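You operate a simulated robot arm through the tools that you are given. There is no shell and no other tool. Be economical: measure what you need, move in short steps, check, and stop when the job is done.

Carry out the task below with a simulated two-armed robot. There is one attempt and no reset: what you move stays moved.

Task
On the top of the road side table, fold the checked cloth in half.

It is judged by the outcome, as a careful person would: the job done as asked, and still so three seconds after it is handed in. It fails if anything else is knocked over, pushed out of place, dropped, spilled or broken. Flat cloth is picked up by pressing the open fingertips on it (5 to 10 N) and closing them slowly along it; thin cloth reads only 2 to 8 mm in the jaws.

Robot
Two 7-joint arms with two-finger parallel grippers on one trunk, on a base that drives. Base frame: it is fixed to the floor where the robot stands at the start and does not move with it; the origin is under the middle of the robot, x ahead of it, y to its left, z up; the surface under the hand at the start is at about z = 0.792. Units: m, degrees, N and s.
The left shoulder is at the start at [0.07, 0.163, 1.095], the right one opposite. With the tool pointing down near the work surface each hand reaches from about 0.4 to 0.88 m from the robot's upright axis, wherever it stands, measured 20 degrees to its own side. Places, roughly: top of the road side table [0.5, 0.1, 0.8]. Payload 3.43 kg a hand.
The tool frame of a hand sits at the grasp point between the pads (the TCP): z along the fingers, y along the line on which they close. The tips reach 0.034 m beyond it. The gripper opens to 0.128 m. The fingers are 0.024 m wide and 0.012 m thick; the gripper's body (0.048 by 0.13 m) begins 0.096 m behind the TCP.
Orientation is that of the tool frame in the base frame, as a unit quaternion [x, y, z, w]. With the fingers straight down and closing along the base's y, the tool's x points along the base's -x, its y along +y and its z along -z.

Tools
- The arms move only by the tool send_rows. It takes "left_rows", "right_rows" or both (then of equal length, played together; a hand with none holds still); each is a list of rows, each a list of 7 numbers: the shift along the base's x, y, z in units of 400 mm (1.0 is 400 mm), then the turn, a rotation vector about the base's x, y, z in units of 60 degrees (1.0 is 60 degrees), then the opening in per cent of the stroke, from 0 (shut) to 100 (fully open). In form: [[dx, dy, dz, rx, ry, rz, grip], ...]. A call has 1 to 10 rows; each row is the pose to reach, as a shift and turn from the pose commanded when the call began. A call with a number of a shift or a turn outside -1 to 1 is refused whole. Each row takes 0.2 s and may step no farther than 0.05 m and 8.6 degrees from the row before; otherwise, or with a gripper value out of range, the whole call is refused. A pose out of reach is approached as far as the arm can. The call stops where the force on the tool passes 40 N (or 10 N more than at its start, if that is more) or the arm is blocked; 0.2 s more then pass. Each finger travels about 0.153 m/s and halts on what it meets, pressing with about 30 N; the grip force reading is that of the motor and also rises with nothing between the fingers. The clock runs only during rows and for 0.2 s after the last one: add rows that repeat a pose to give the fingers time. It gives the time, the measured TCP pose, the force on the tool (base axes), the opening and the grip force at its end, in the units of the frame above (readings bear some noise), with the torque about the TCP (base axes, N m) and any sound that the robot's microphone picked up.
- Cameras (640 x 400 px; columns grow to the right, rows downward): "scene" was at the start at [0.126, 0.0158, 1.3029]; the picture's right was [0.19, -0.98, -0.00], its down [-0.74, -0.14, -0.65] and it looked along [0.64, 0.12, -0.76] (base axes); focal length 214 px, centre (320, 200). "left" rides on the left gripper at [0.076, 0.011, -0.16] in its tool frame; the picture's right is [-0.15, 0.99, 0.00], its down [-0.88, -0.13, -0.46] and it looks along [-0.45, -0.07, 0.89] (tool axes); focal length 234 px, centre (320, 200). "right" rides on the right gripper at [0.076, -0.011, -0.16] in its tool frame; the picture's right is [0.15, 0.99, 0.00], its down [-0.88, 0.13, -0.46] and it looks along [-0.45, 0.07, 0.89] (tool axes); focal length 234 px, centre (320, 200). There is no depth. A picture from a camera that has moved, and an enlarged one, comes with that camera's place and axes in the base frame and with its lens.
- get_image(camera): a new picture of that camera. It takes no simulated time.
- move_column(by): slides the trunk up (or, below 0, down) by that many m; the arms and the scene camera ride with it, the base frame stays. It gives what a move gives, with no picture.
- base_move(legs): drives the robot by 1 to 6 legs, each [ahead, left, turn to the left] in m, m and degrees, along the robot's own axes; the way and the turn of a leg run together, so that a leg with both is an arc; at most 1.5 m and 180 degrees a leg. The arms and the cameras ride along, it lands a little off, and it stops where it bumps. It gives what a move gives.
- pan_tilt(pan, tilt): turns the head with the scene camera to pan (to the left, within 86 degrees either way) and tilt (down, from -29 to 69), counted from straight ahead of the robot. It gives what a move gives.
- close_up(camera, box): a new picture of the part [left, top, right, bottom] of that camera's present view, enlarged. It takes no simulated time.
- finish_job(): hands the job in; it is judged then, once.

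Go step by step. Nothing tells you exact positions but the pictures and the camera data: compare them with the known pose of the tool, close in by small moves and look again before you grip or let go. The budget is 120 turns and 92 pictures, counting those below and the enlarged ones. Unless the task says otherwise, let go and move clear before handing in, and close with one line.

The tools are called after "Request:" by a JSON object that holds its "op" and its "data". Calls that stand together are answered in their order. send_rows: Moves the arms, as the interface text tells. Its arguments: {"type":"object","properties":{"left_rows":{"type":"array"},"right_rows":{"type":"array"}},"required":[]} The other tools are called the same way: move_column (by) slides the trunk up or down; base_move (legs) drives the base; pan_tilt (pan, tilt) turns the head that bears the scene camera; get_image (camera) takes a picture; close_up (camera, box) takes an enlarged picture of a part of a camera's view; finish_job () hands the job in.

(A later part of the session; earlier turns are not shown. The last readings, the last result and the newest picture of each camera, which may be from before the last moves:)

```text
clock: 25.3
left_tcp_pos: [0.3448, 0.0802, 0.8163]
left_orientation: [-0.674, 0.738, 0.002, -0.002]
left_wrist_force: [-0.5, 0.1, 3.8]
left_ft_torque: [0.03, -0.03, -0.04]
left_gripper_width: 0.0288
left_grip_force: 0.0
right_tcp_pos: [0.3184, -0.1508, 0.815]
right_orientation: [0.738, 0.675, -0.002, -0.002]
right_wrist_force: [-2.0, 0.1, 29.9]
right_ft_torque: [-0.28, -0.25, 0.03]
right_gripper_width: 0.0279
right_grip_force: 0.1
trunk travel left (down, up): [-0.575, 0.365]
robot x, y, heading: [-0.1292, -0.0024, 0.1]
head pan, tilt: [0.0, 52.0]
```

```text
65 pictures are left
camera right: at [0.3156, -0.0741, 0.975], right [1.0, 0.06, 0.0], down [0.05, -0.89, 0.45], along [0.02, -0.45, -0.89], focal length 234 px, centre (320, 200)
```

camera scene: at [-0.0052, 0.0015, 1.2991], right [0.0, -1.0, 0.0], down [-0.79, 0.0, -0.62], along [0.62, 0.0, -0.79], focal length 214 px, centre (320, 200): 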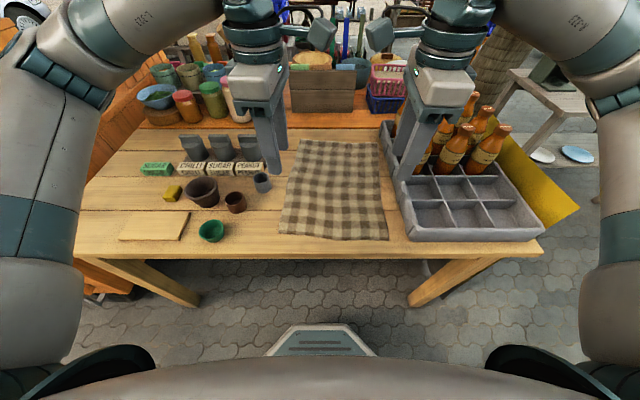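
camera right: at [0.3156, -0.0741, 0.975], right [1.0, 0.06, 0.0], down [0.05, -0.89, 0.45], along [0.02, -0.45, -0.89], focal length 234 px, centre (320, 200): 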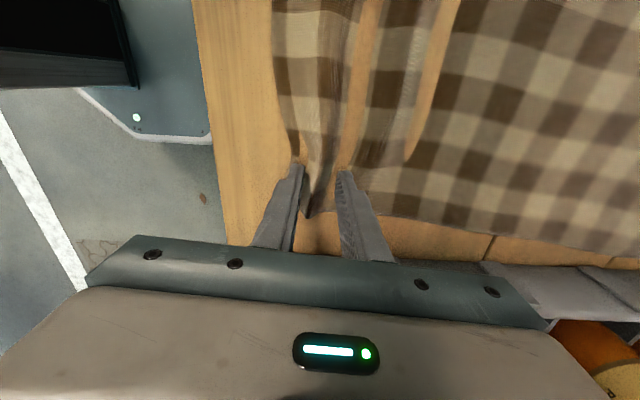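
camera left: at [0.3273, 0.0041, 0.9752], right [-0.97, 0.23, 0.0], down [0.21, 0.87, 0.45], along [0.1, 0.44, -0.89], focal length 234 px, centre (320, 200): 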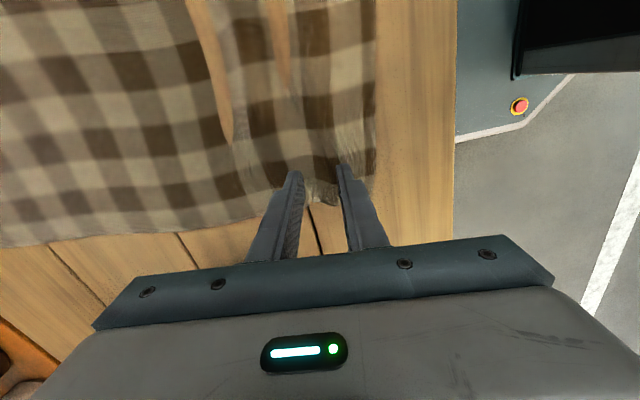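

A clear ridge is now standing between the fingers on both hands. I even out the pressure and close the rest.

Request:
{"op": "send_rows", "data": {"left_rows": [[0, 0, -0.001, 0, 0, 0, 21], [0, 0, -0.001, 0, 0, 0, 19], [0, 0, -0.001, 0, 0, 0, 17], [0, 0, -0.001, 0, 0, 0, 15], [0, 0, -0.001, 0, 0, 0, 13], [0, 0, -0.001, 0, 0, 0, 11], [0, 0, -0.001, 0, 0, 0, 9], [0, 0, -0.001, 0, 0, 0, 7], [0, 0, -0.001, 0, 0, 0, 5], [0, 0, -0.001, 0, 0, 0, 3]], "right_rows": [[0, 0, 0.002, 0, 0, 0, 21], [0, 0, 0.002, 0, 0, 0, 19], [0, 0, 0.002, 0, 0, 0, 17], [0, 0, 0.002, 0, 0, 0, 15], [0, 0, 0.002, 0, 0, 0, 13], [0, 0, 0.002, 0, 0, 0, 11], [0, 0, 0.002, 0, 0, 0, 9], [0, 0, 0.002, 0, 0, 0, 7], [0, 0, 0.002, 0, 0, 0, 5], [0, 0, 0.002, 0, 0, 0, 3]]}}

Request:
{"op": "send_rows", "data": {"left_rows": [[0, 0, 0, 0, 0, 0, 0], [0, 0, 0, 0, 0, 0, 0]], "right_rows": [[0, 0, 0, 0, 0, 0, 0], [0, 0, 0, 0, 0, 0, 0]]}}

Request:
{"op": "get_image", "data": {"camera": "left"}}

Request:
{"op": "get_image", "data": {"camera": "right"}}

```text
clock: 27.5
left_tcp_pos: [0.3447, 0.0783, 0.8154]
left_orientation: [-0.675, 0.737, 0.001, -0.002]
left_wrist_force: [0.1, -1.1, 19.8]
left_ft_torque: [0.08, -0.07, 0.0]
left_gripper_width: 0.0043
left_grip_force: 0.4
right_tcp_pos: [0.3187, -0.1497, 0.8155]
right_orientation: [0.738, 0.675, 0.0, -0.003]
right_wrist_force: [-0.1, 0.7, 10.8]
right_ft_torque: [-0.01, -0.01, 0.0]
right_gripper_width: 0.0045
right_grip_force: 0.2
trunk travel left (down, up): [-0.575, 0.365]
robot x, y, heading: [-0.1309, 0.0024, -0.1]
head pan, tilt: [0.0, 52.0]
```

```text
clock: 28.1
left_tcp_pos: [0.3456, 0.0783, 0.8158]
left_orientation: [-0.675, 0.738, 0.001, -0.002]
left_wrist_force: [2.1, -1.2, 21.8]
left_ft_torque: [0.11, -0.14, 0.06]
left_gripper_width: 0.0025
left_grip_force: 30.1
right_tcp_pos: [0.3185, -0.151, 0.8163]
right_orientation: [0.738, 0.675, -0.001, -0.003]
right_wrist_force: [-1.3, 0.5, 9.5]
right_ft_torque: [0.01, 0.01, -0.01]
right_gripper_width: 0.0025
right_grip_force: 30.3
trunk travel left (down, up): [-0.575, 0.365]
robot x, y, heading: [-0.1303, -0.0005, 0.1]
head pan, tilt: [0.0, 52.0]
```

```text
64 pictures are left
camera left: at [0.3282, 0.0038, 0.975], right [-0.97, 0.23, 0.0], down [0.21, 0.87, 0.45], along [0.1, 0.44, -0.89], focal length 234 px, centre (320, 200)
```

left: 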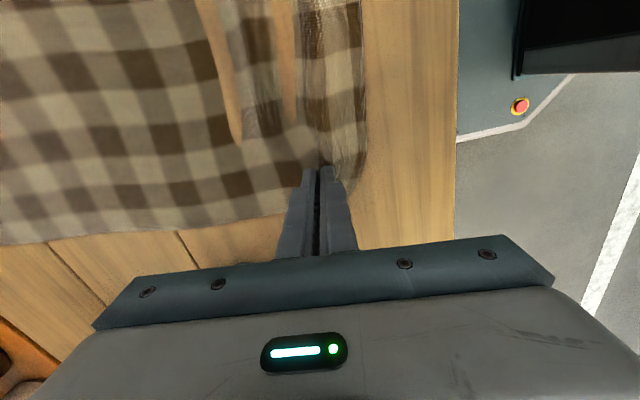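

```text
63 pictures are left
camera right: at [0.3161, -0.0747, 0.9751], right [1.0, 0.06, 0.0], down [0.05, -0.89, 0.45], along [0.02, -0.45, -0.89], focal length 234 px, centre (320, 200)
```

right: 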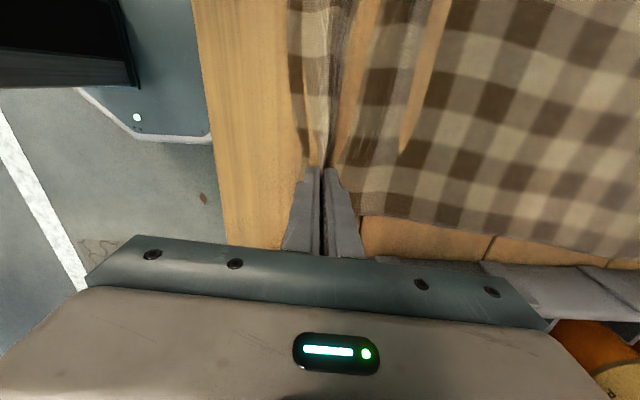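

Both jaws read 2.5 mm, so each hand holds cloth. I lift slowly by about 5 cm and check.

Request:
{"op": "send_rows", "data": {"left_rows": [[0, 0, 0.01, 0, 0, 0, 0], [0, 0, 0.03, 0, 0, 0, 0], [0, 0, 0.05, 0, 0, 0, 0], [0, 0, 0.08, 0, 0, 0, 0], [0, 0, 0.11, 0, 0, 0, 0], [0, 0, 0.14, 0, 0, 0, 0]], "right_rows": [[0, 0, 0.01, 0, 0, 0, 0], [0, 0, 0.03, 0, 0, 0, 0], [0, 0, 0.05, 0, 0, 0, 0], [0, 0, 0.08, 0, 0, 0, 0], [0, 0, 0.11, 0, 0, 0, 0], [0, 0, 0.14, 0, 0, 0, 0]]}}

Request:
{"op": "close_up", "data": {"camera": "scene", "box": [240, 120, 464, 260]}}

Request:
{"op": "get_image", "data": {"camera": "left"}}

Request:
{"op": "get_image", "data": {"camera": "right"}}

```text
clock: 29.5
left_tcp_pos: [0.3457, 0.0791, 0.8708]
left_orientation: [-0.675, 0.737, 0.002, -0.003]
left_wrist_force: [-0.4, -0.8, -0.2]
left_ft_torque: [-0.04, -0.01, 0.03]
left_gripper_width: 0.0023
left_grip_force: 30.2
right_tcp_pos: [0.32, -0.1506, 0.8706]
right_orientation: [0.738, 0.675, -0.002, -0.003]
right_wrist_force: [-0.2, -0.1, -0.1]
right_ft_torque: [-0.01, -0.04, 0.01]
right_gripper_width: 0.0026
right_grip_force: 29.9
trunk travel left (down, up): [-0.575, 0.365]
robot x, y, heading: [-0.1295, -0.0019, 0.0]
head pan, tilt: [0.0, 52.0]
```

```text
2.86 times, centred on (352, 190) of scene
camera zoom: at [-0.0056, 0.0013, 1.2991], right [0.0, -1.0, 0.0], down [-0.79, 0.0, -0.62], along [0.62, 0.0, -0.79], focal length 613 px, centre (229, 229)
```

zoom: 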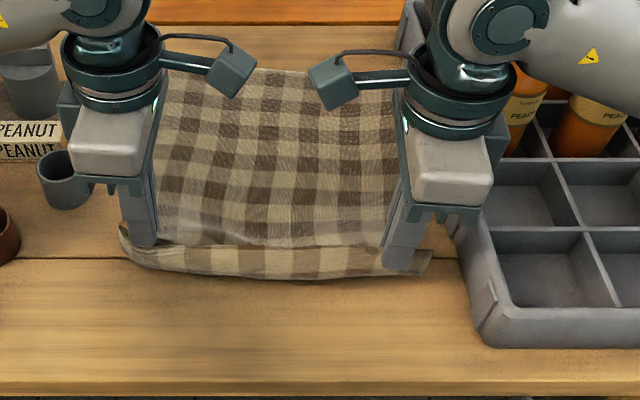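

```text
61 pictures are left
camera left: at [0.3297, 0.0028, 1.0303], right [-0.97, 0.23, 0.01], down [0.21, 0.87, 0.45], along [0.1, 0.44, -0.89], focal length 234 px, centre (320, 200)
```

left: 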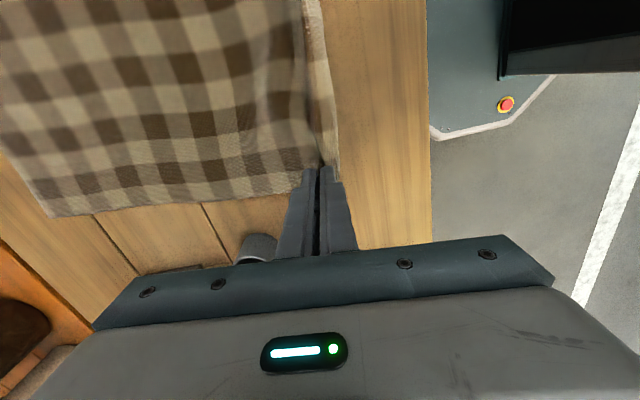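

```text
60 pictures are left
camera right: at [0.3175, -0.0748, 1.0299], right [1.0, 0.06, -0.01], down [0.06, -0.89, 0.45], along [0.02, -0.45, -0.89], focal length 234 px, centre (320, 200)
```

right: 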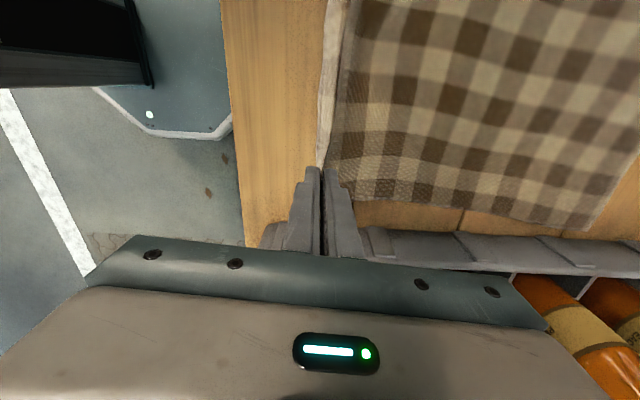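

Both hands hold the cloth, but the ridge runs along the edge and leaves a flap that would tuck back on landing. I'll lay it down stretched out again and regrip with the ridge running across the edge, so the edge lies forward.

Request:
{"op": "send_rows", "data": {"left_rows": [[-0.02, 0, -0.04, 0, 0, 0, 0], [-0.04, 0, -0.08, 0, 0, 0, 0], [-0.07, 0, -0.12, 0, 0, 0, 0], [-0.07, 0, -0.135, 0, 0, 0, 0], [-0.07, 0, -0.135, 0, 0, 0, 3], [-0.07, 0, -0.135, 0, 0, 0, 9], [-0.07, 0, -0.135, 0, 0, 0, 15], [-0.07, 0, -0.135, 0, 0, 0, 23], [-0.07, 0, -0.135, 0, 0, 0, 31], [-0.07, 0, -0.135, 0, 0, 0, 39]], "right_rows": [[-0.02, 0, -0.04, 0, 0, 0, 0], [-0.035, 0, -0.08, 0, 0, 0, 0], [-0.045, 0, -0.12, 0, 0, 0, 0], [-0.045, 0, -0.135, 0, 0, 0, 0], [-0.045, 0, -0.135, 0, 0, 0, 3], [-0.045, 0, -0.135, 0, 0, 0, 9], [-0.045, 0, -0.135, 0, 0, 0, 15], [-0.045, 0, -0.135, 0, 0, 0, 23], [-0.045, 0, -0.135, 0, 0, 0, 31], [-0.045, 0, -0.135, 0, 0, 0, 39]]}}

Request:
{"op": "send_rows", "data": {"left_rows": [[0, 0, 0.05, 0, 0, 0, 39], [0, 0, 0.15, 0, 0, 0, 39], [0, 0, 0.25, 0, 0, 0, 39]], "right_rows": [[0, 0, 0.05, 0, 0, 0, 39], [0, 0, 0.15, 0, 0, 0, 39], [0, 0, 0.25, 0, 0, 0, 39]]}}

Request:
{"op": "close_up", "data": {"camera": "scene", "box": [240, 120, 464, 260]}}

Request:
{"op": "get_image", "data": {"camera": "left"}}

Request:
{"op": "get_image", "data": {"camera": "right"}}

```text
clock: 30.4
left_tcp_pos: [0.3206, 0.0789, 0.8203]
left_orientation: [-0.675, 0.737, 0.002, -0.004]
left_wrist_force: [-0.8, -1.3, 1.3]
left_ft_torque: [-0.04, 0.06, 0.02]
left_gripper_width: 0.0024
left_grip_force: 29.9
right_tcp_pos: [0.3039, -0.1517, 0.824]
right_orientation: [0.738, 0.675, 0.001, -0.001]
right_wrist_force: [-0.8, 1.7, -1.4]
right_ft_torque: [0.0, -0.02, 0.01]
right_gripper_width: 0.0025
right_grip_force: 30.1
trunk travel left (down, up): [-0.575, 0.365]
robot x, y, heading: [-0.1272, -0.0005, -0.2]
head pan, tilt: [0.0, 52.0]
stopped in row 4 (right hand): the force on the tool passed its limit at 44 N (the readings are from after the stop); the commanded pose is now the measured one
```

```text
clock: 31.2
left_tcp_pos: [0.3182, 0.0783, 0.921]
left_orientation: [-0.676, 0.737, 0.002, -0.002]
left_wrist_force: [0.0, 0.1, 0.2]
left_ft_torque: [0.03, 0.0, -0.01]
left_gripper_width: 0.0498
left_grip_force: 0.0
right_tcp_pos: [0.3037, -0.1509, 0.9242]
right_orientation: [0.739, 0.674, 0.004, 0.0]
right_wrist_force: [0.1, 0.3, 0.2]
right_ft_torque: [0.01, -0.02, 0.0]
right_gripper_width: 0.0499
right_grip_force: 0.1
trunk travel left (down, up): [-0.575, 0.365]
robot x, y, heading: [-0.1322, 0.0029, -0.0]
head pan, tilt: [0.0, 52.0]
```

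```text
2.86 times, centred on (352, 190) of scene
camera zoom: at [-0.0063, 0.0014, 1.299], right [0.0, -1.0, 0.0], down [-0.79, 0.0, -0.62], along [0.62, 0.0, -0.79], focal length 613 px, centre (229, 229)
```

zoom: 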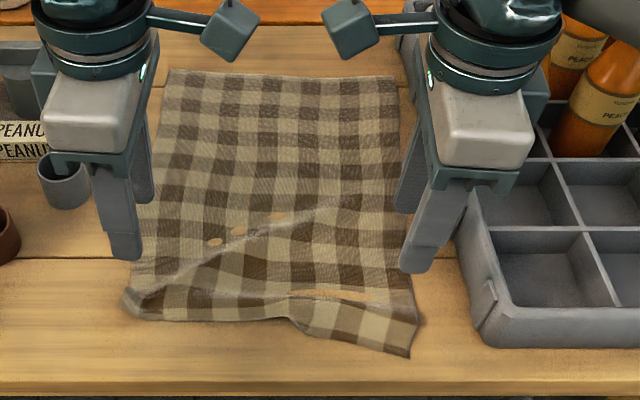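

```text
58 pictures are left
camera left: at [0.3012, 0.0037, 1.0807], right [-0.97, 0.23, 0.01], down [0.21, 0.87, 0.45], along [0.1, 0.44, -0.89], focal length 234 px, centre (320, 200)
```

left: 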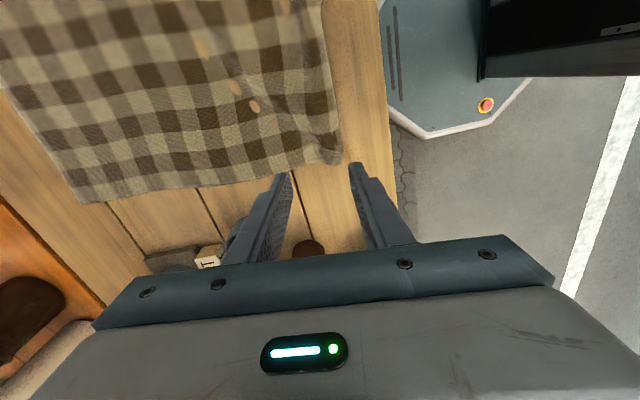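

```text
57 pictures are left
camera right: at [0.2997, -0.0751, 1.0833], right [1.0, 0.06, 0.0], down [0.05, -0.89, 0.45], along [0.03, -0.45, -0.89], focal length 234 px, centre (320, 200)
```

right: 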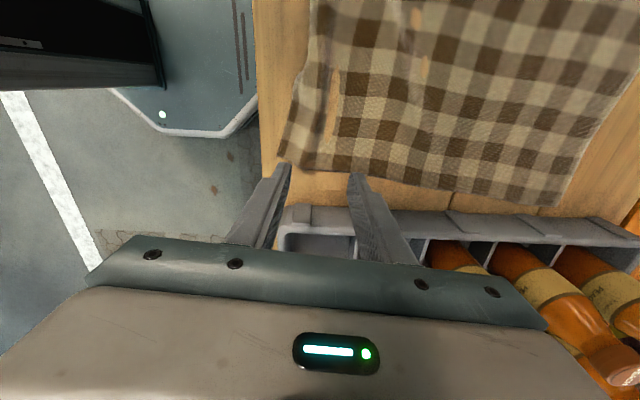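

The cloth is reasonably flat again, with near corners at about (0.292, 0.093) and (0.249, −0.159). I turn both hands back 90° so the fingers close along the edge.

Request:
{"op": "send_rows", "data": {"left_rows": [[-0.005, -0.009, 0, 0, 0, -0.125, 39], [-0.011, -0.018, 0, 0, 0, -0.25, 39], [-0.016, -0.027, 0, 0, 0, -0.375, 39], [-0.016, -0.027, 0, 0, 0, -0.5, 39], [-0.016, -0.027, 0, 0, 0, -0.625, 39], [-0.016, -0.027, 0, 0, 0, -0.75, 39]], "right_rows": [[-0.01, 0.01, 0, 0, 0, 0.125, 39], [-0.02, 0.02, 0, 0, 0, 0.25, 39], [-0.03, 0.03, 0, 0, 0, 0.375, 39], [-0.036, 0.036, 0, 0, 0, 0.5, 39], [-0.036, 0.036, 0, 0, 0, 0.625, 39], [-0.036, 0.036, 0, 0, 0, 0.75, 39]]}}

Request:
{"op": "send_rows", "data": {"left_rows": [[-0.005, -0.009, 0, 0, 0, -0.125, 36], [-0.011, -0.018, 0, 0, 0, -0.25, 33], [-0.016, -0.027, 0, 0, 0, -0.375, 31], [-0.016, -0.027, 0, 0, 0, -0.5, 31], [-0.016, -0.027, 0, 0, 0, -0.625, 31], [-0.016, -0.027, 0, 0, 0, -0.75, 31], [-0.016, -0.027, 0, 0, 0, -0.75, 31]], "right_rows": [[-0.01, 0.01, 0, 0, 0, 0.125, 36], [-0.02, 0.02, 0, 0, 0, 0.25, 33], [-0.03, 0.03, 0, 0, 0, 0.375, 31], [-0.036, 0.036, 0, 0, 0, 0.5, 31], [-0.036, 0.036, 0, 0, 0, 0.625, 31], [-0.036, 0.036, 0, 0, 0, 0.75, 31], [-0.036, 0.036, 0, 0, 0, 0.75, 31]]}}

Request:
{"op": "get_image", "data": {"camera": "left"}}

Request:
{"op": "get_image", "data": {"camera": "right"}}

Request:
{"op": "close_up", "data": {"camera": "scene", "box": [240, 120, 464, 260]}}

```text
clock: 32.6
left_tcp_pos: [0.3132, 0.0686, 0.9202]
left_orientation: [-0.341, 0.94, 0.003, -0.002]
left_wrist_force: [0.4, 0.8, -0.8]
left_ft_torque: [-0.03, -0.01, -0.01]
left_gripper_width: 0.0497
left_grip_force: 0.0
right_tcp_pos: [0.2914, -0.1383, 0.9236]
right_orientation: [0.424, 0.906, 0.003, -0.002]
right_wrist_force: [0.5, -0.6, 0.1]
right_ft_torque: [0.02, -0.01, 0.0]
right_gripper_width: 0.0499
right_grip_force: 0.1
trunk travel left (down, up): [-0.575, 0.365]
robot x, y, heading: [-0.1271, 0.0026, -0.1]
head pan, tilt: [0.0, 52.0]
```

```text
clock: 34.2
left_tcp_pos: [0.3051, 0.0556, 0.9216]
left_orientation: [0.045, 0.999, 0.003, -0.001]
left_wrist_force: [0.0, 0.0, 0.2]
left_ft_torque: [0.0, -0.02, 0.0]
left_gripper_width: 0.0398
left_grip_force: 0.1
right_tcp_pos: [0.2759, -0.122, 0.9243]
right_orientation: [0.044, 0.999, 0.001, -0.003]
right_wrist_force: [-0.4, 0.5, -0.7]
right_ft_torque: [0.0, -0.01, 0.01]
right_gripper_width: 0.0397
right_grip_force: 0.0
trunk travel left (down, up): [-0.575, 0.365]
robot x, y, heading: [-0.1284, -0.0004, -0.1]
head pan, tilt: [0.0, 52.0]
```

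```text
56 pictures are left
camera left: at [0.2319, 0.0728, 1.08], right [0.23, 0.97, 0.01], down [0.87, -0.21, 0.45], along [0.44, -0.1, -0.89], focal length 234 px, centre (320, 200)
```

left: 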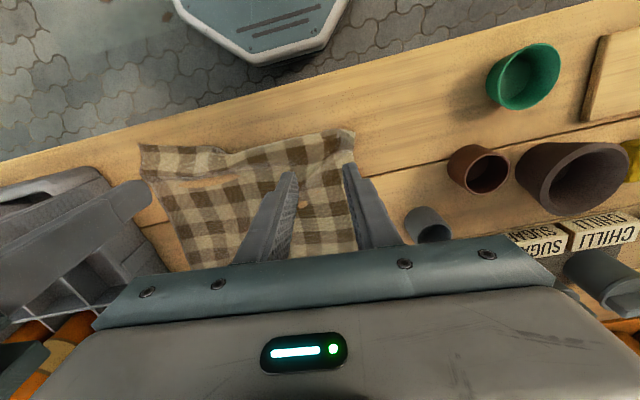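

```text
55 pictures are left
camera right: at [0.2017, -0.1275, 1.0836], right [-0.06, 1.0, 0.0], down [0.89, 0.05, 0.45], along [0.45, 0.03, -0.89], focal length 234 px, centre (320, 200)
```

right: 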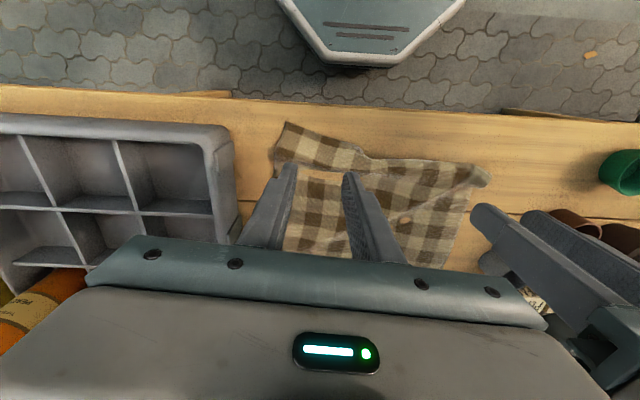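

```text
2.86 times, centred on (352, 190) of scene
camera zoom: at [-0.0051, 0.0012, 1.2991], right [0.0, -1.0, 0.0], down [-0.79, 0.0, -0.62], along [0.62, 0.0, -0.79], focal length 613 px, centre (229, 229)
```

zoom: 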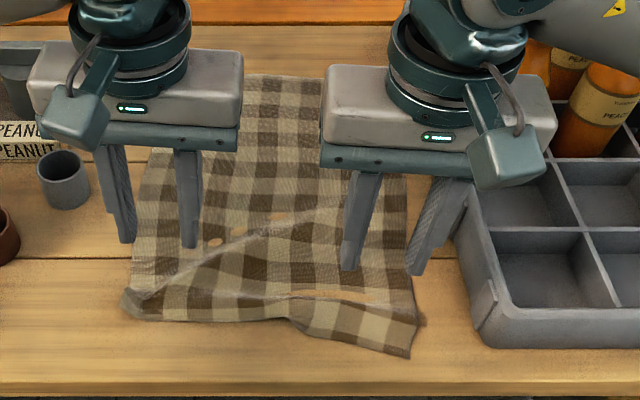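

Corner estimates are consistent, so I nudge sideways a few millimetres and descend.

Request:
{"op": "send_rows", "data": {"left_rows": [[0.005, 0.01, -0.08, 0, 0, 0, 31], [0.005, 0.01, -0.16, 0, 0, 0, 31], [0.005, 0.01, -0.22, 0, 0, 0, 31], [0.005, 0.01, -0.25, 0, 0, 0, 31], [0.005, 0.01, -0.25, 0, 0, 0, 31]], "right_rows": [[0, -0.015, -0.08, 0, 0, 0, 31], [0, -0.015, -0.16, 0, 0, 0, 31], [0, -0.015, -0.22, 0, 0, 0, 31], [0, -0.015, -0.256, 0, 0, 0, 31], [0, -0.015, -0.256, 0, 0, 0, 31]]}}

Request:
{"op": "get_image", "data": {"camera": "left"}}

Request:
{"op": "get_image", "data": {"camera": "right"}}

```text
clock: 35.4
left_tcp_pos: [0.3088, 0.0614, 0.82]
left_orientation: [0.045, 0.999, 0.003, -0.001]
left_wrist_force: [-0.6, 0.6, -1.0]
left_ft_torque: [-0.01, 0.02, -0.02]
left_gripper_width: 0.0396
left_grip_force: 0.1
right_tcp_pos: [0.2768, -0.1288, 0.8211]
right_orientation: [0.046, 0.999, 0.001, -0.002]
right_wrist_force: [-0.4, 0.0, -0.9]
right_ft_torque: [0.0, -0.04, -0.01]
right_gripper_width: 0.0398
right_grip_force: 0.1
trunk travel left (down, up): [-0.575, 0.365]
robot x, y, heading: [-0.1303, 0.0023, -0.1]
head pan, tilt: [0.0, 52.0]
```

```text
53 pictures are left
camera left: at [0.2341, 0.0765, 0.9794], right [0.23, 0.97, 0.01], down [0.87, -0.21, 0.45], along [0.44, -0.1, -0.89], focal length 234 px, centre (320, 200)
```

left: 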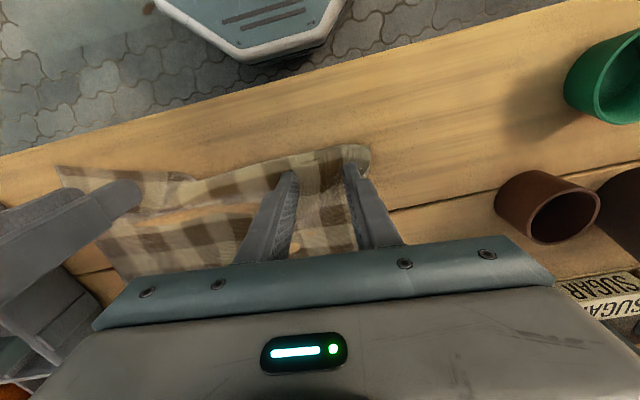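

```text
52 pictures are left
camera right: at [0.2016, -0.1339, 0.981], right [-0.06, 1.0, 0.0], down [0.89, 0.05, 0.45], along [0.45, 0.03, -0.89], focal length 234 px, centre (320, 200)
```

right: 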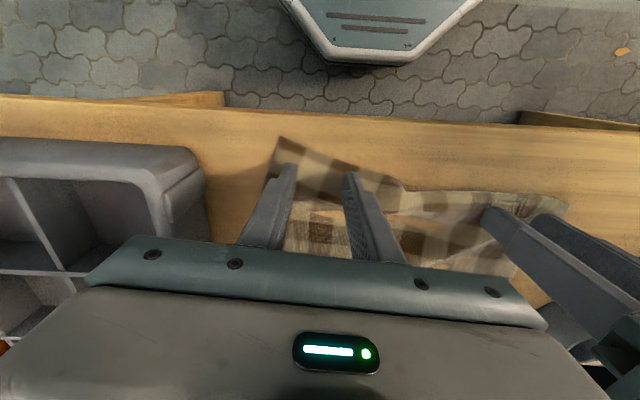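

Tips sit about 1.5 cm inside the near edge, just in from each corner. Lowering to contact.

Request:
{"op": "send_rows", "data": {"left_rows": [[0, 0, -0.006, 0, 0, 0, 31], [0, 0, -0.01, 0, 0, 0, 31], [0, 0, -0.01, 0, 0, 0, 31]], "right_rows": [[0, 0, -0.006, 0, 0, 0, 31], [0, 0, -0.012, 0, 0, 0, 31], [0, 0, -0.012, 0, 0, 0, 31]]}}

Request:
{"op": "send_rows", "data": {"left_rows": [[0, 0, -0.003, 0, 0, 0, 31], [0, 0, -0.003, 0, 0, 0, 31]], "right_rows": [[0, 0, -0.003, 0, 0, 0, 31], [0, 0, -0.003, 0, 0, 0, 31]]}}

```text
clock: 36.2
left_tcp_pos: [0.3072, 0.0604, 0.8174]
left_orientation: [0.045, 0.999, 0.003, -0.001]
left_wrist_force: [0.2, -0.3, 3.6]
left_ft_torque: [-0.01, 0.03, 0.0]
left_gripper_width: 0.0399
left_grip_force: 0.1
right_tcp_pos: [0.2773, -0.1284, 0.817]
right_orientation: [0.045, 0.999, 0.0, -0.003]
right_wrist_force: [-0.1, -0.6, 1.0]
right_ft_torque: [-0.01, 0.0, -0.02]
right_gripper_width: 0.0397
right_grip_force: 0.1
trunk travel left (down, up): [-0.575, 0.365]
robot x, y, heading: [-0.1318, -0.0011, -0.1]
head pan, tilt: [0.0, 52.0]
```

```text
clock: 36.8
left_tcp_pos: [0.3087, 0.0605, 0.816]
left_orientation: [0.044, 0.999, 0.002, 0.0]
left_wrist_force: [3.1, 0.5, 15.4]
left_ft_torque: [-0.13, 0.0, 0.02]
left_gripper_width: 0.0397
left_grip_force: 0.1
right_tcp_pos: [0.2764, -0.1289, 0.8167]
right_orientation: [0.045, 0.999, 0.0, -0.002]
right_wrist_force: [-1.0, 0.3, 0.1]
right_ft_torque: [0.02, 0.04, 0.02]
right_gripper_width: 0.0397
right_grip_force: 0.1
trunk travel left (down, up): [-0.575, 0.365]
robot x, y, heading: [-0.1322, 0.0036, -0.1]
head pan, tilt: [0.0, 52.0]
```

Request:
{"op": "send_rows", "data": {"right_rows": [[0, 0, -0.003, 0, 0, 0, 31], [0, 0, -0.003, 0, 0, 0, 31]]}}

Request:
{"op": "send_rows", "data": {"right_rows": [[0, 0, -0.002, 0, 0, 0, 31], [0, 0, -0.002, 0, 0, 0, 31]]}}

```text
clock: 37.4
left_tcp_pos: [0.3091, 0.06, 0.8168]
left_orientation: [0.043, 0.999, 0.003, 0.0]
left_wrist_force: [5.1, -0.2, 17.4]
left_ft_torque: [-0.13, -0.06, 0.05]
left_gripper_width: 0.0396
left_grip_force: 0.0
right_tcp_pos: [0.2761, -0.1283, 0.8165]
right_orientation: [0.045, 0.999, 0.002, -0.001]
right_wrist_force: [-0.2, -1.5, 13.3]
right_ft_torque: [-0.19, -0.02, 0.04]
right_gripper_width: 0.04
right_grip_force: 0.2
trunk travel left (down, up): [-0.575, 0.365]
robot x, y, heading: [-0.1293, -0.0005, -0.2]
head pan, tilt: [0.0, 52.0]
```

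```text
clock: 38.0
left_tcp_pos: [0.307, 0.0608, 0.8152]
left_orientation: [0.045, 0.999, 0.004, 0.0]
left_wrist_force: [3.8, -0.2, 14.6]
left_ft_torque: [-0.12, -0.08, 0.07]
left_gripper_width: 0.0397
left_grip_force: 0.0
right_tcp_pos: [0.2756, -0.1287, 0.8164]
right_orientation: [0.045, 0.999, 0.002, 0.0]
right_wrist_force: [4.6, -5.3, 32.2]
right_ft_torque: [-0.59, -0.11, 0.11]
right_gripper_width: 0.0398
right_grip_force: 0.4
trunk travel left (down, up): [-0.575, 0.365]
robot x, y, heading: [-0.1267, 0.001, -0.0]
head pan, tilt: [0.0, 52.0]
```

Pressure is heavier on the outer (right) finger of the right hand; I ease up and trim the tilt.

Request:
{"op": "send_rows", "data": {"left_rows": [[0, 0, 0, -0.003, 0, 0, 31], [0, 0, 0, -0.003, 0, 0, 31]], "right_rows": [[0, 0, 0.003, -0.009, 0, 0, 31], [0, 0, 0.003, -0.009, 0, 0, 31]]}}

```text
clock: 38.6
left_tcp_pos: [0.3077, 0.0603, 0.8165]
left_orientation: [0.045, 0.999, 0.002, 0.0]
left_wrist_force: [2.3, -0.4, 18.1]
left_ft_torque: [-0.02, 0.02, -0.02]
left_gripper_width: 0.0398
left_grip_force: 0.0
right_tcp_pos: [0.2753, -0.1285, 0.8158]
right_orientation: [0.046, 0.999, -0.004, -0.002]
right_wrist_force: [5.4, -2.0, 23.6]
right_ft_torque: [0.41, -0.27, -0.12]
right_gripper_width: 0.0394
right_grip_force: 0.0
trunk travel left (down, up): [-0.575, 0.365]
robot x, y, heading: [-0.1291, 0.0007, -0.3]
head pan, tilt: [0.0, 52.0]
```

Request:
{"op": "send_rows", "data": {"left_rows": [[0, 0, 0.001, 0, 0, 0, 31], [0, 0, 0.001, 0, 0, 0, 31]], "right_rows": [[0, 0, 0.002, 0.004, 0, 0, 31], [0, 0, 0.002, 0.004, 0, 0, 31]]}}

```text
clock: 39.2
left_tcp_pos: [0.3078, 0.0603, 0.8173]
left_orientation: [0.045, 0.999, 0.002, -0.001]
left_wrist_force: [0.6, -0.1, 18.3]
left_ft_torque: [-0.02, 0.06, 0.01]
left_gripper_width: 0.0397
left_grip_force: 0.0
right_tcp_pos: [0.2753, -0.1267, 0.8156]
right_orientation: [0.045, 0.999, -0.002, -0.003]
right_wrist_force: [3.8, -0.3, 12.1]
right_ft_torque: [0.14, -0.11, -0.04]
right_gripper_width: 0.0396
right_grip_force: 0.1
trunk travel left (down, up): [-0.575, 0.365]
robot x, y, heading: [-0.1289, 0.0003, 0.0]
head pan, tilt: [0.0, 52.0]
```

Both hands now press evenly with 12–18 N. Closing slowly.

Request:
{"op": "send_rows", "data": {"left_rows": [[0, 0, 0, 0, 0, 0, 29], [0, 0, 0, 0, 0, 0, 27], [0, 0, 0, 0, 0, 0, 25], [0, 0, 0, 0, 0, 0, 23], [0, 0, 0, 0, 0, 0, 21], [0, 0, 0, 0, 0, 0, 19], [0, 0, 0, 0, 0, 0, 17], [0, 0, 0, 0, 0, 0, 15]], "right_rows": [[0, 0, 0, 0, 0, 0, 29], [0, 0, 0, 0, 0, 0, 27], [0, 0, 0, 0, 0, 0, 25], [0, 0, 0, 0, 0, 0, 23], [0, 0, 0, 0, 0, 0, 21], [0, 0, 0, 0, 0, 0, 19], [0, 0, 0, 0, 0, 0, 17], [0, 0, 0, 0, 0, 0, 15]]}}

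Request:
{"op": "close_up", "data": {"camera": "left", "box": [160, 80, 480, 280]}}

Request:
{"op": "close_up", "data": {"camera": "right", "box": [160, 80, 480, 280]}}

```text
clock: 41.0
left_tcp_pos: [0.3076, 0.0616, 0.8166]
left_orientation: [0.045, 0.999, 0.002, 0.0]
left_wrist_force: [-0.3, 1.4, 16.5]
left_ft_torque: [0.08, 0.13, 0.0]
left_gripper_width: 0.0202
left_grip_force: 0.9
right_tcp_pos: [0.2759, -0.1284, 0.8163]
right_orientation: [0.046, 0.999, -0.001, -0.002]
right_wrist_force: [0.5, 0.3, 1.1]
right_ft_torque: [0.0, -0.05, -0.04]
right_gripper_width: 0.0193
right_grip_force: 0.0
trunk travel left (down, up): [-0.575, 0.365]
robot x, y, heading: [-0.1294, -0.0014, -0.3]
head pan, tilt: [0.0, 52.0]
```

```text
2.00 times, centred on (320, 180) of left
camera zoom: at [0.2329, 0.077, 0.9755], right [0.23, 0.97, 0.0], down [0.87, -0.21, 0.45], along [0.44, -0.1, -0.89], focal length 468 px, centre (320, 240)
```

zoom: 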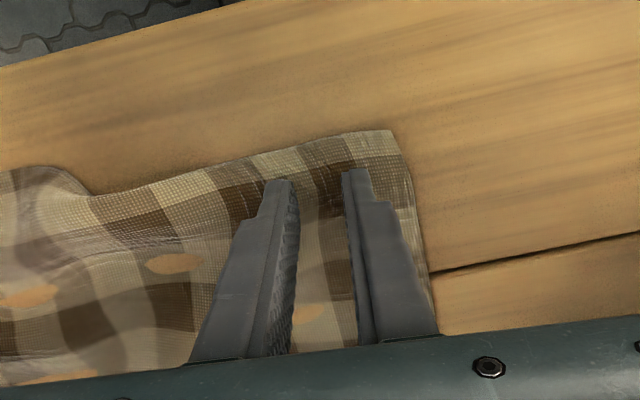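

```text
2.00 times, centred on (320, 180) of right
camera zoom: at [0.2003, -0.1324, 0.9757], right [-0.06, 1.0, 0.0], down [0.89, 0.05, 0.45], along [0.45, 0.02, -0.89], focal length 468 px, centre (320, 240)
```

zoom: 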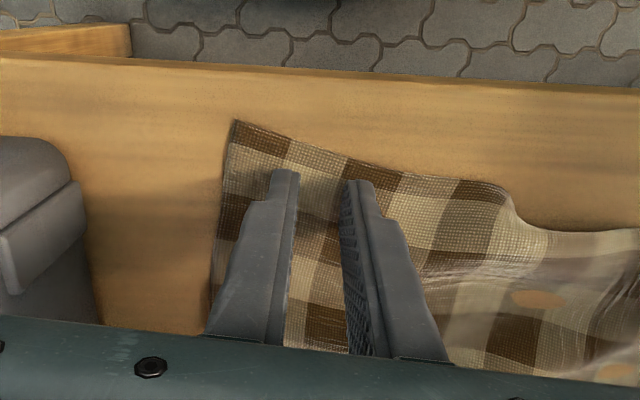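

The left has a small bulge, but the right lost pressure and slid. I re-open the right hand and press more firmly before closing again.

Request:
{"op": "send_rows", "data": {"right_rows": [[0, 0, 0.015, 0, 0, 0, 15], [0, 0, 0.015, 0, 0, 0, 33], [0, 0, 0.015, 0, 0, 0, 33], [0, 0, -0.002, 0, 0, 0, 33], [0, 0, -0.005, 0, 0, 0, 33], [0, 0, -0.005, 0, 0, 0, 33]]}}

```text
clock: 42.4
left_tcp_pos: [0.3066, 0.0611, 0.8167]
left_orientation: [0.045, 0.999, 0.002, 0.001]
left_wrist_force: [1.2, -0.3, 6.9]
left_ft_torque: [0.02, 0.0, 0.01]
left_gripper_width: 0.0198
left_grip_force: 0.0
right_tcp_pos: [0.2756, -0.1287, 0.8148]
right_orientation: [0.045, 0.999, 0.0, -0.001]
right_wrist_force: [-3.3, -3.0, 25.3]
right_ft_torque: [0.19, 0.11, 0.07]
right_gripper_width: 0.0423
right_grip_force: 0.2
trunk travel left (down, up): [-0.575, 0.365]
robot x, y, heading: [-0.13, -0.0012, 0.0]
head pan, tilt: [0.0, 52.0]
```

Request:
{"op": "send_rows", "data": {"left_rows": [[0, 0, -0.002, 0, 0, 0, 15], [0, 0, -0.002, 0, 0, 0, 15], [0, 0, -0.002, 0, 0, 0, 15], [0, 0, -0.002, 0, 0, 0, 15], [0, 0, -0.002, 0, 0, 0, 15], [0, 0, -0.002, 0, 0, 0, 13], [0, 0, -0.002, 0, 0, 0, 11], [0, 0, -0.002, 0, 0, 0, 9]], "right_rows": [[0, 0, 0, 0, 0, 0, 31], [0, 0, 0, 0, 0, 0, 28], [0, 0, 0, 0, 0, 0, 25], [0, 0, -0.001, 0, 0, 0, 22], [0, 0, -0.001, 0, 0, 0, 19], [0, 0, -0.001, 0, 0, 0, 16], [0, 0, -0.001, 0, 0, 0, 13], [0, 0, -0.001, 0, 0, 0, 10]]}}

Request:
{"op": "close_up", "data": {"camera": "left", "box": [160, 80, 480, 280]}}

Request:
{"op": "close_up", "data": {"camera": "right", "box": [160, 80, 480, 280]}}

```text
clock: 43.6
left_tcp_pos: [0.3069, 0.0602, 0.8163]
left_orientation: [0.044, 0.999, 0.002, 0.001]
left_wrist_force: [-1.4, 1.6, 11.1]
left_ft_torque: [0.1, 0.15, -0.02]
left_gripper_width: 0.0201
left_grip_force: 0.4
right_tcp_pos: [0.2767, -0.128, 0.8156]
right_orientation: [0.044, 0.999, 0.001, 0.0]
right_wrist_force: [-2.9, 0.3, 17.0]
right_ft_torque: [-0.06, 0.12, 0.03]
right_gripper_width: 0.0227
right_grip_force: 0.0
trunk travel left (down, up): [-0.575, 0.365]
robot x, y, heading: [-0.1304, 0.0017, 0.1]
head pan, tilt: [0.0, 52.0]
stopped in row 5 (right hand): the force on the tool passed its limit at 40 N (the readings are from after the stop); the commanded pose is now the measured one
```

```text
2.00 times, centred on (320, 180) of left
camera zoom: at [0.232, 0.0772, 0.9755], right [0.23, 0.97, 0.0], down [0.86, -0.21, 0.46], along [0.44, -0.1, -0.89], focal length 468 px, centre (320, 240)
```

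zoom: 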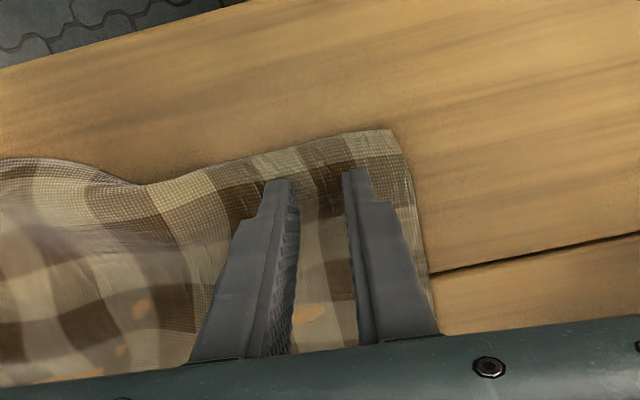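

```text
2.00 times, centred on (320, 180) of right
camera zoom: at [0.2001, -0.132, 0.9749], right [-0.06, 1.0, 0.0], down [0.89, 0.05, 0.46], along [0.46, 0.03, -0.89], focal length 468 px, centre (320, 240)
```

zoom: 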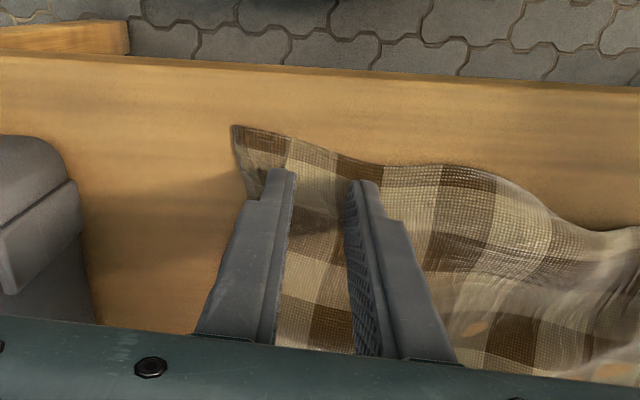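

The outer fingers push cloth inward while the inner ones slip; that has made slack in the middle, which should now let the inner fingers drag. I reopen both slightly further in and repeat the press.

Request:
{"op": "send_rows", "data": {"left_rows": [[0, 0, 0.015, 0, 0, 0, 15], [0, -0.01, 0.015, 0, 0, 0, 31], [0, -0.01, 0.015, 0, 0, 0, 31], [0, -0.01, 0.002, 0, 0, 0, 31], [0, -0.01, -0.002, 0, 0, 0, 31], [0, -0.01, -0.002, 0, 0, 0, 31]], "right_rows": [[0, 0, 0.015, 0, 0, 0, 18], [0, 0.02, 0.015, 0, 0, 0, 33], [0, 0.02, 0.015, 0, 0, 0, 33], [0, 0.02, 0.002, 0, 0, 0, 33], [0, 0.02, -0.001, 0, 0, 0, 33], [0, 0.02, -0.001, 0, 0, 0, 33]]}}

```text
clock: 45.0
left_tcp_pos: [0.3078, 0.0556, 0.8172]
left_orientation: [0.043, 0.999, 0.002, 0.002]
left_wrist_force: [4.0, 0.3, 16.1]
left_ft_torque: [0.08, -0.02, -0.02]
left_gripper_width: 0.0397
left_grip_force: 0.1
right_tcp_pos: [0.2767, -0.1201, 0.8159]
right_orientation: [0.046, 0.999, -0.002, 0.001]
right_wrist_force: [3.1, -2.7, 27.5]
right_ft_torque: [-0.13, -0.05, -0.01]
right_gripper_width: 0.0419
right_grip_force: 0.0
trunk travel left (down, up): [-0.575, 0.365]
robot x, y, heading: [-0.1331, -0.0002, -0.1]
head pan, tilt: [0.0, 52.0]
```

Request:
{"op": "send_rows", "data": {"left_rows": [[0, 0, 0, 0, 0, 0, 28], [0, 0, 0, 0, 0, 0, 25], [0, 0, 0, 0, 0, 0, 22], [0, 0, 0, 0, 0, 0, 19], [0, 0, 0, 0, 0, 0, 16], [0, 0, 0, 0, 0, 0, 13], [0, 0, 0, 0, 0, 0, 10], [0, 0, 0, 0, 0, 0, 7]], "right_rows": [[0, 0, 0.001, 0, 0, 0, 30], [0, 0, 0.001, 0, 0, 0, 27], [0, 0, 0.001, 0, 0, 0, 24], [0, 0, 0.001, 0, 0, 0, 21], [0, 0, 0.001, 0, 0, 0, 18], [0, 0, 0.001, 0, 0, 0, 15], [0, 0, 0.001, 0, 0, 0, 12], [0, 0, 0.001, 0, 0, 0, 9]]}}

Request:
{"op": "close_up", "data": {"camera": "left", "box": [160, 80, 480, 280]}}

Request:
{"op": "close_up", "data": {"camera": "right", "box": [160, 80, 480, 280]}}

```text
clock: 46.8
left_tcp_pos: [0.3058, 0.0572, 0.8166]
left_orientation: [0.044, 0.999, 0.001, 0.001]
left_wrist_force: [0.0, 0.2, 29.1]
left_ft_torque: [0.09, 0.2, -0.03]
left_gripper_width: 0.002
left_grip_force: 0.1
right_tcp_pos: [0.2744, -0.1202, 0.8166]
right_orientation: [0.045, 0.999, 0.0, 0.0]
right_wrist_force: [0.9, 1.7, 25.7]
right_ft_torque: [0.02, -0.02, 0.04]
right_gripper_width: 0.0103
right_grip_force: 0.1
trunk travel left (down, up): [-0.575, 0.365]
robot x, y, heading: [-0.1252, 0.0008, -0.1]
head pan, tilt: [0.0, 52.0]
```

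```text
2.00 times, centred on (320, 180) of left
camera zoom: at [0.231, 0.0734, 0.9752], right [0.23, 0.97, 0.0], down [0.86, -0.21, 0.46], along [0.45, -0.1, -0.89], focal length 468 px, centre (320, 240)
```

zoom: 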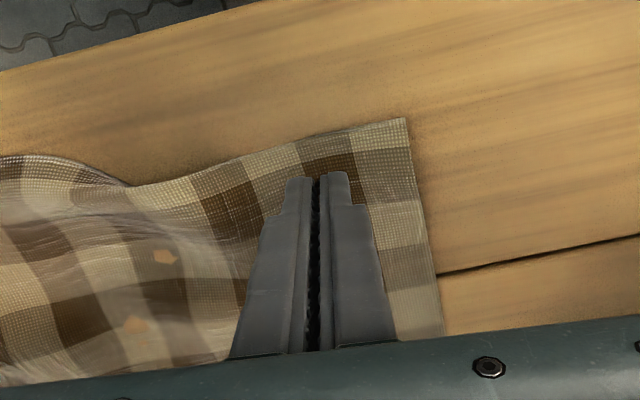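

```text
2.00 times, centred on (320, 180) of right
camera zoom: at [0.1993, -0.124, 0.9749], right [-0.06, 1.0, 0.0], down [0.89, 0.05, 0.46], along [0.46, 0.02, -0.89], focal length 468 px, centre (320, 240)
```

zoom: 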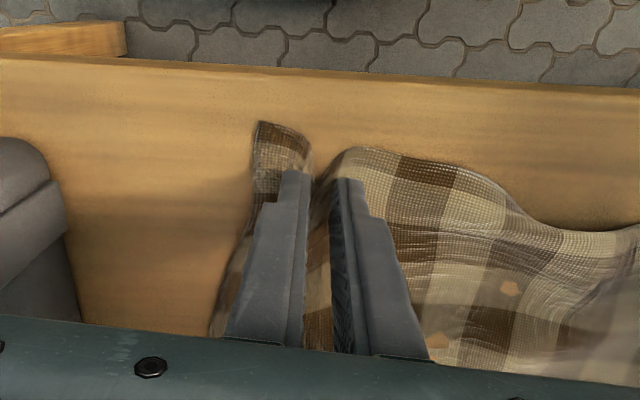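

The right hand now has a good ridge; the left slid over. I shut the right jaws and repeat the left with a wider opening and firmer press.

Request:
{"op": "send_rows", "data": {"left_rows": [[0, 0, 0.015, 0, 0, 0, 7], [0, 0.003, 0.015, 0, 0, 0, 25], [0, 0.003, 0.015, 0, 0, 0, 38], [0, 0.003, 0.003, 0, 0, 0, 38], [0, 0.003, 0, 0, 0, 0, 38], [0, 0.003, 0, 0, 0, 0, 38]], "right_rows": [[0, 0, 0, 0, 0, 0, 7], [0, 0, 0, 0, 0, 0, 4], [0, 0, 0, 0, 0, 0, 2], [0, 0, 0, 0, 0, 0, 0], [0, 0, 0.001, 0, 0, 0, 0], [0, 0, 0.002, 0, 0, 0, 0]]}}

```text
clock: 47.2
left_tcp_pos: [0.3047, 0.0558, 0.8171]
left_orientation: [0.045, 0.999, 0.003, -0.002]
left_wrist_force: [-1.1, -0.3, 2.4]
left_ft_torque: [0.03, 0.04, 0.02]
left_gripper_width: 0.0087
left_grip_force: 0.1
right_tcp_pos: [0.2771, -0.1208, 0.8151]
right_orientation: [0.044, 0.999, 0.0, 0.0]
right_wrist_force: [-3.8, 0.6, 18.7]
right_ft_torque: [-0.04, 0.15, -0.03]
right_gripper_width: 0.0085
right_grip_force: 0.1
trunk travel left (down, up): [-0.575, 0.365]
robot x, y, heading: [-0.1323, -0.001, -0.2]
head pan, tilt: [0.0, 52.0]
stopped in row 1 (right hand): the force on the tool passed its limit at 42 N (the readings are from after the stop); the commanded pose is now the measured one
```

Request:
{"op": "send_rows", "data": {"right_rows": [[0, 0, 0.002, 0, 0, 0, 6], [0, 0, 0.002, 0, 0, 0, 4], [0, 0, 0.002, 0, 0, 0, 2], [0, 0, 0.002, 0, 0, 0, 0], [0, 0, 0.002, 0, 0, 0, 0]]}}

Request:
{"op": "send_rows", "data": {"left_rows": [[0, 0.003, 0.012, 0, 0, 0, 20], [0, 0.003, 0.012, 0, 0, 0, 38], [0, 0.003, 0.003, 0, 0, 0, 38], [0, 0.003, 0, 0, 0, 0, 38], [0, 0.003, 0, 0, 0, 0, 38]]}}

```text
clock: 48.4
left_tcp_pos: [0.3063, 0.057, 0.8172]
left_orientation: [0.045, 0.999, 0.003, -0.004]
left_wrist_force: [-0.8, 0.2, 1.6]
left_ft_torque: [0.01, 0.04, 0.01]
left_gripper_width: 0.0089
left_grip_force: 0.0
right_tcp_pos: [0.277, -0.1189, 0.8161]
right_orientation: [0.045, 0.999, -0.001, 0.0]
right_wrist_force: [0.4, -0.7, 10.2]
right_ft_torque: [0.04, -0.02, -0.02]
right_gripper_width: 0.0
right_grip_force: 30.1
trunk travel left (down, up): [-0.575, 0.365]
robot x, y, heading: [-0.1307, 0.0001, -0.2]
head pan, tilt: [0.0, 52.0]
```

```text
clock: 49.6
left_tcp_pos: [0.3049, 0.0577, 0.8168]
left_orientation: [0.045, 0.999, 0.003, -0.004]
left_wrist_force: [0.5, 0.7, 2.0]
left_ft_torque: [-0.02, 0.05, 0.0]
left_gripper_width: 0.0487
left_grip_force: 0.3
right_tcp_pos: [0.2774, -0.1205, 0.816]
right_orientation: [0.044, 0.999, 0.0, 0.0]
right_wrist_force: [0.1, 0.3, 9.8]
right_ft_torque: [0.02, -0.03, -0.01]
right_gripper_width: 0.0002
right_grip_force: 29.3
trunk travel left (down, up): [-0.575, 0.365]
robot x, y, heading: [-0.13, 0.0009, -0.2]
head pan, tilt: [0.0, 52.0]
```

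The right jaws read 0, so that ridge slipped out too. I check its view.

Request:
{"op": "close_up", "data": {"camera": "right", "box": [160, 80, 480, 280]}}

Request:
{"op": "close_up", "data": {"camera": "left", "box": [160, 80, 480, 280]}}

```text
2.00 times, centred on (320, 180) of right
camera zoom: at [0.2013, -0.1245, 0.9754], right [-0.06, 1.0, 0.0], down [0.89, 0.05, 0.45], along [0.45, 0.03, -0.89], focal length 468 px, centre (320, 240)
```

zoom: 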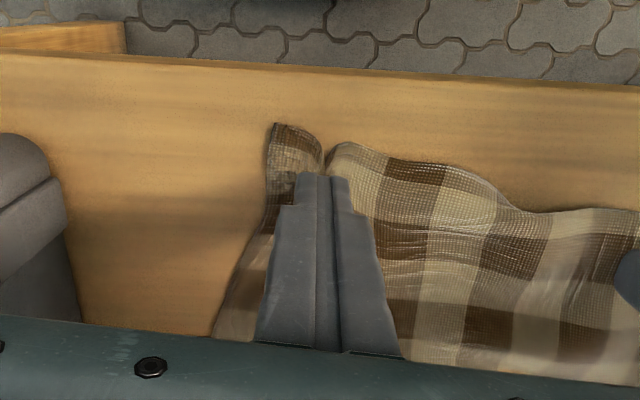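

```text
2.00 times, centred on (320, 180) of left
camera zoom: at [0.2328, 0.0741, 0.9766], right [0.23, 0.97, 0.0], down [0.87, -0.21, 0.45], along [0.44, -0.1, -0.89], focal length 468 px, centre (320, 240)
```

zoom: 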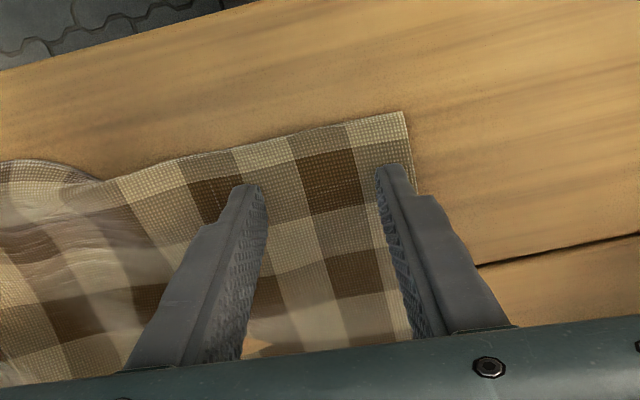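

The cloth is creased at the right jaws, so I test by lifting the right hand 2 cm.

Request:
{"op": "send_rows", "data": {"right_rows": [[0, 0, 0.01, 0, 0, 0, 0], [0, 0, 0.03, 0, 0, 0, 0], [0, 0, 0.06, 0, 0, 0, 0]]}}

Request:
{"op": "close_up", "data": {"camera": "right", "box": [160, 80, 480, 280]}}

```text
clock: 50.4
left_tcp_pos: [0.3069, 0.0569, 0.8165]
left_orientation: [0.044, 0.999, 0.002, -0.004]
left_wrist_force: [-0.9, 0.3, 2.5]
left_ft_torque: [-0.01, 0.06, 0.01]
left_gripper_width: 0.0485
left_grip_force: 0.1
right_tcp_pos: [0.2762, -0.1207, 0.8391]
right_orientation: [0.045, 0.999, 0.0, -0.002]
right_wrist_force: [0.6, 0.4, -0.4]
right_ft_torque: [0.0, 0.0, 0.0]
right_gripper_width: 0.0
right_grip_force: 29.9
trunk travel left (down, up): [-0.575, 0.365]
robot x, y, heading: [-0.1305, -0.0007, -0.0]
head pan, tilt: [0.0, 52.0]
```

```text
2.00 times, centred on (320, 180) of right
camera zoom: at [0.2012, -0.1248, 0.9989], right [-0.06, 1.0, 0.0], down [0.89, 0.05, 0.45], along [0.45, 0.02, -0.89], focal length 468 px, centre (320, 240)
```

zoom: 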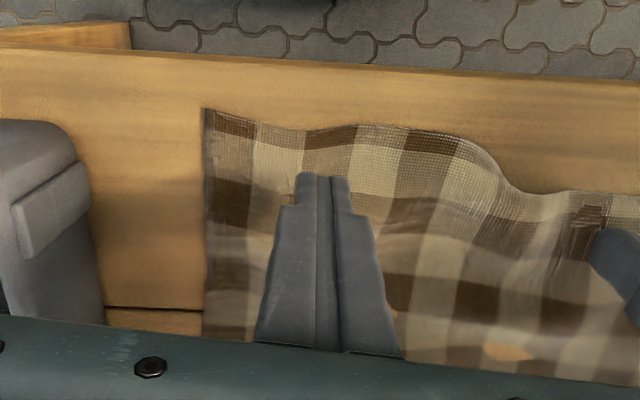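

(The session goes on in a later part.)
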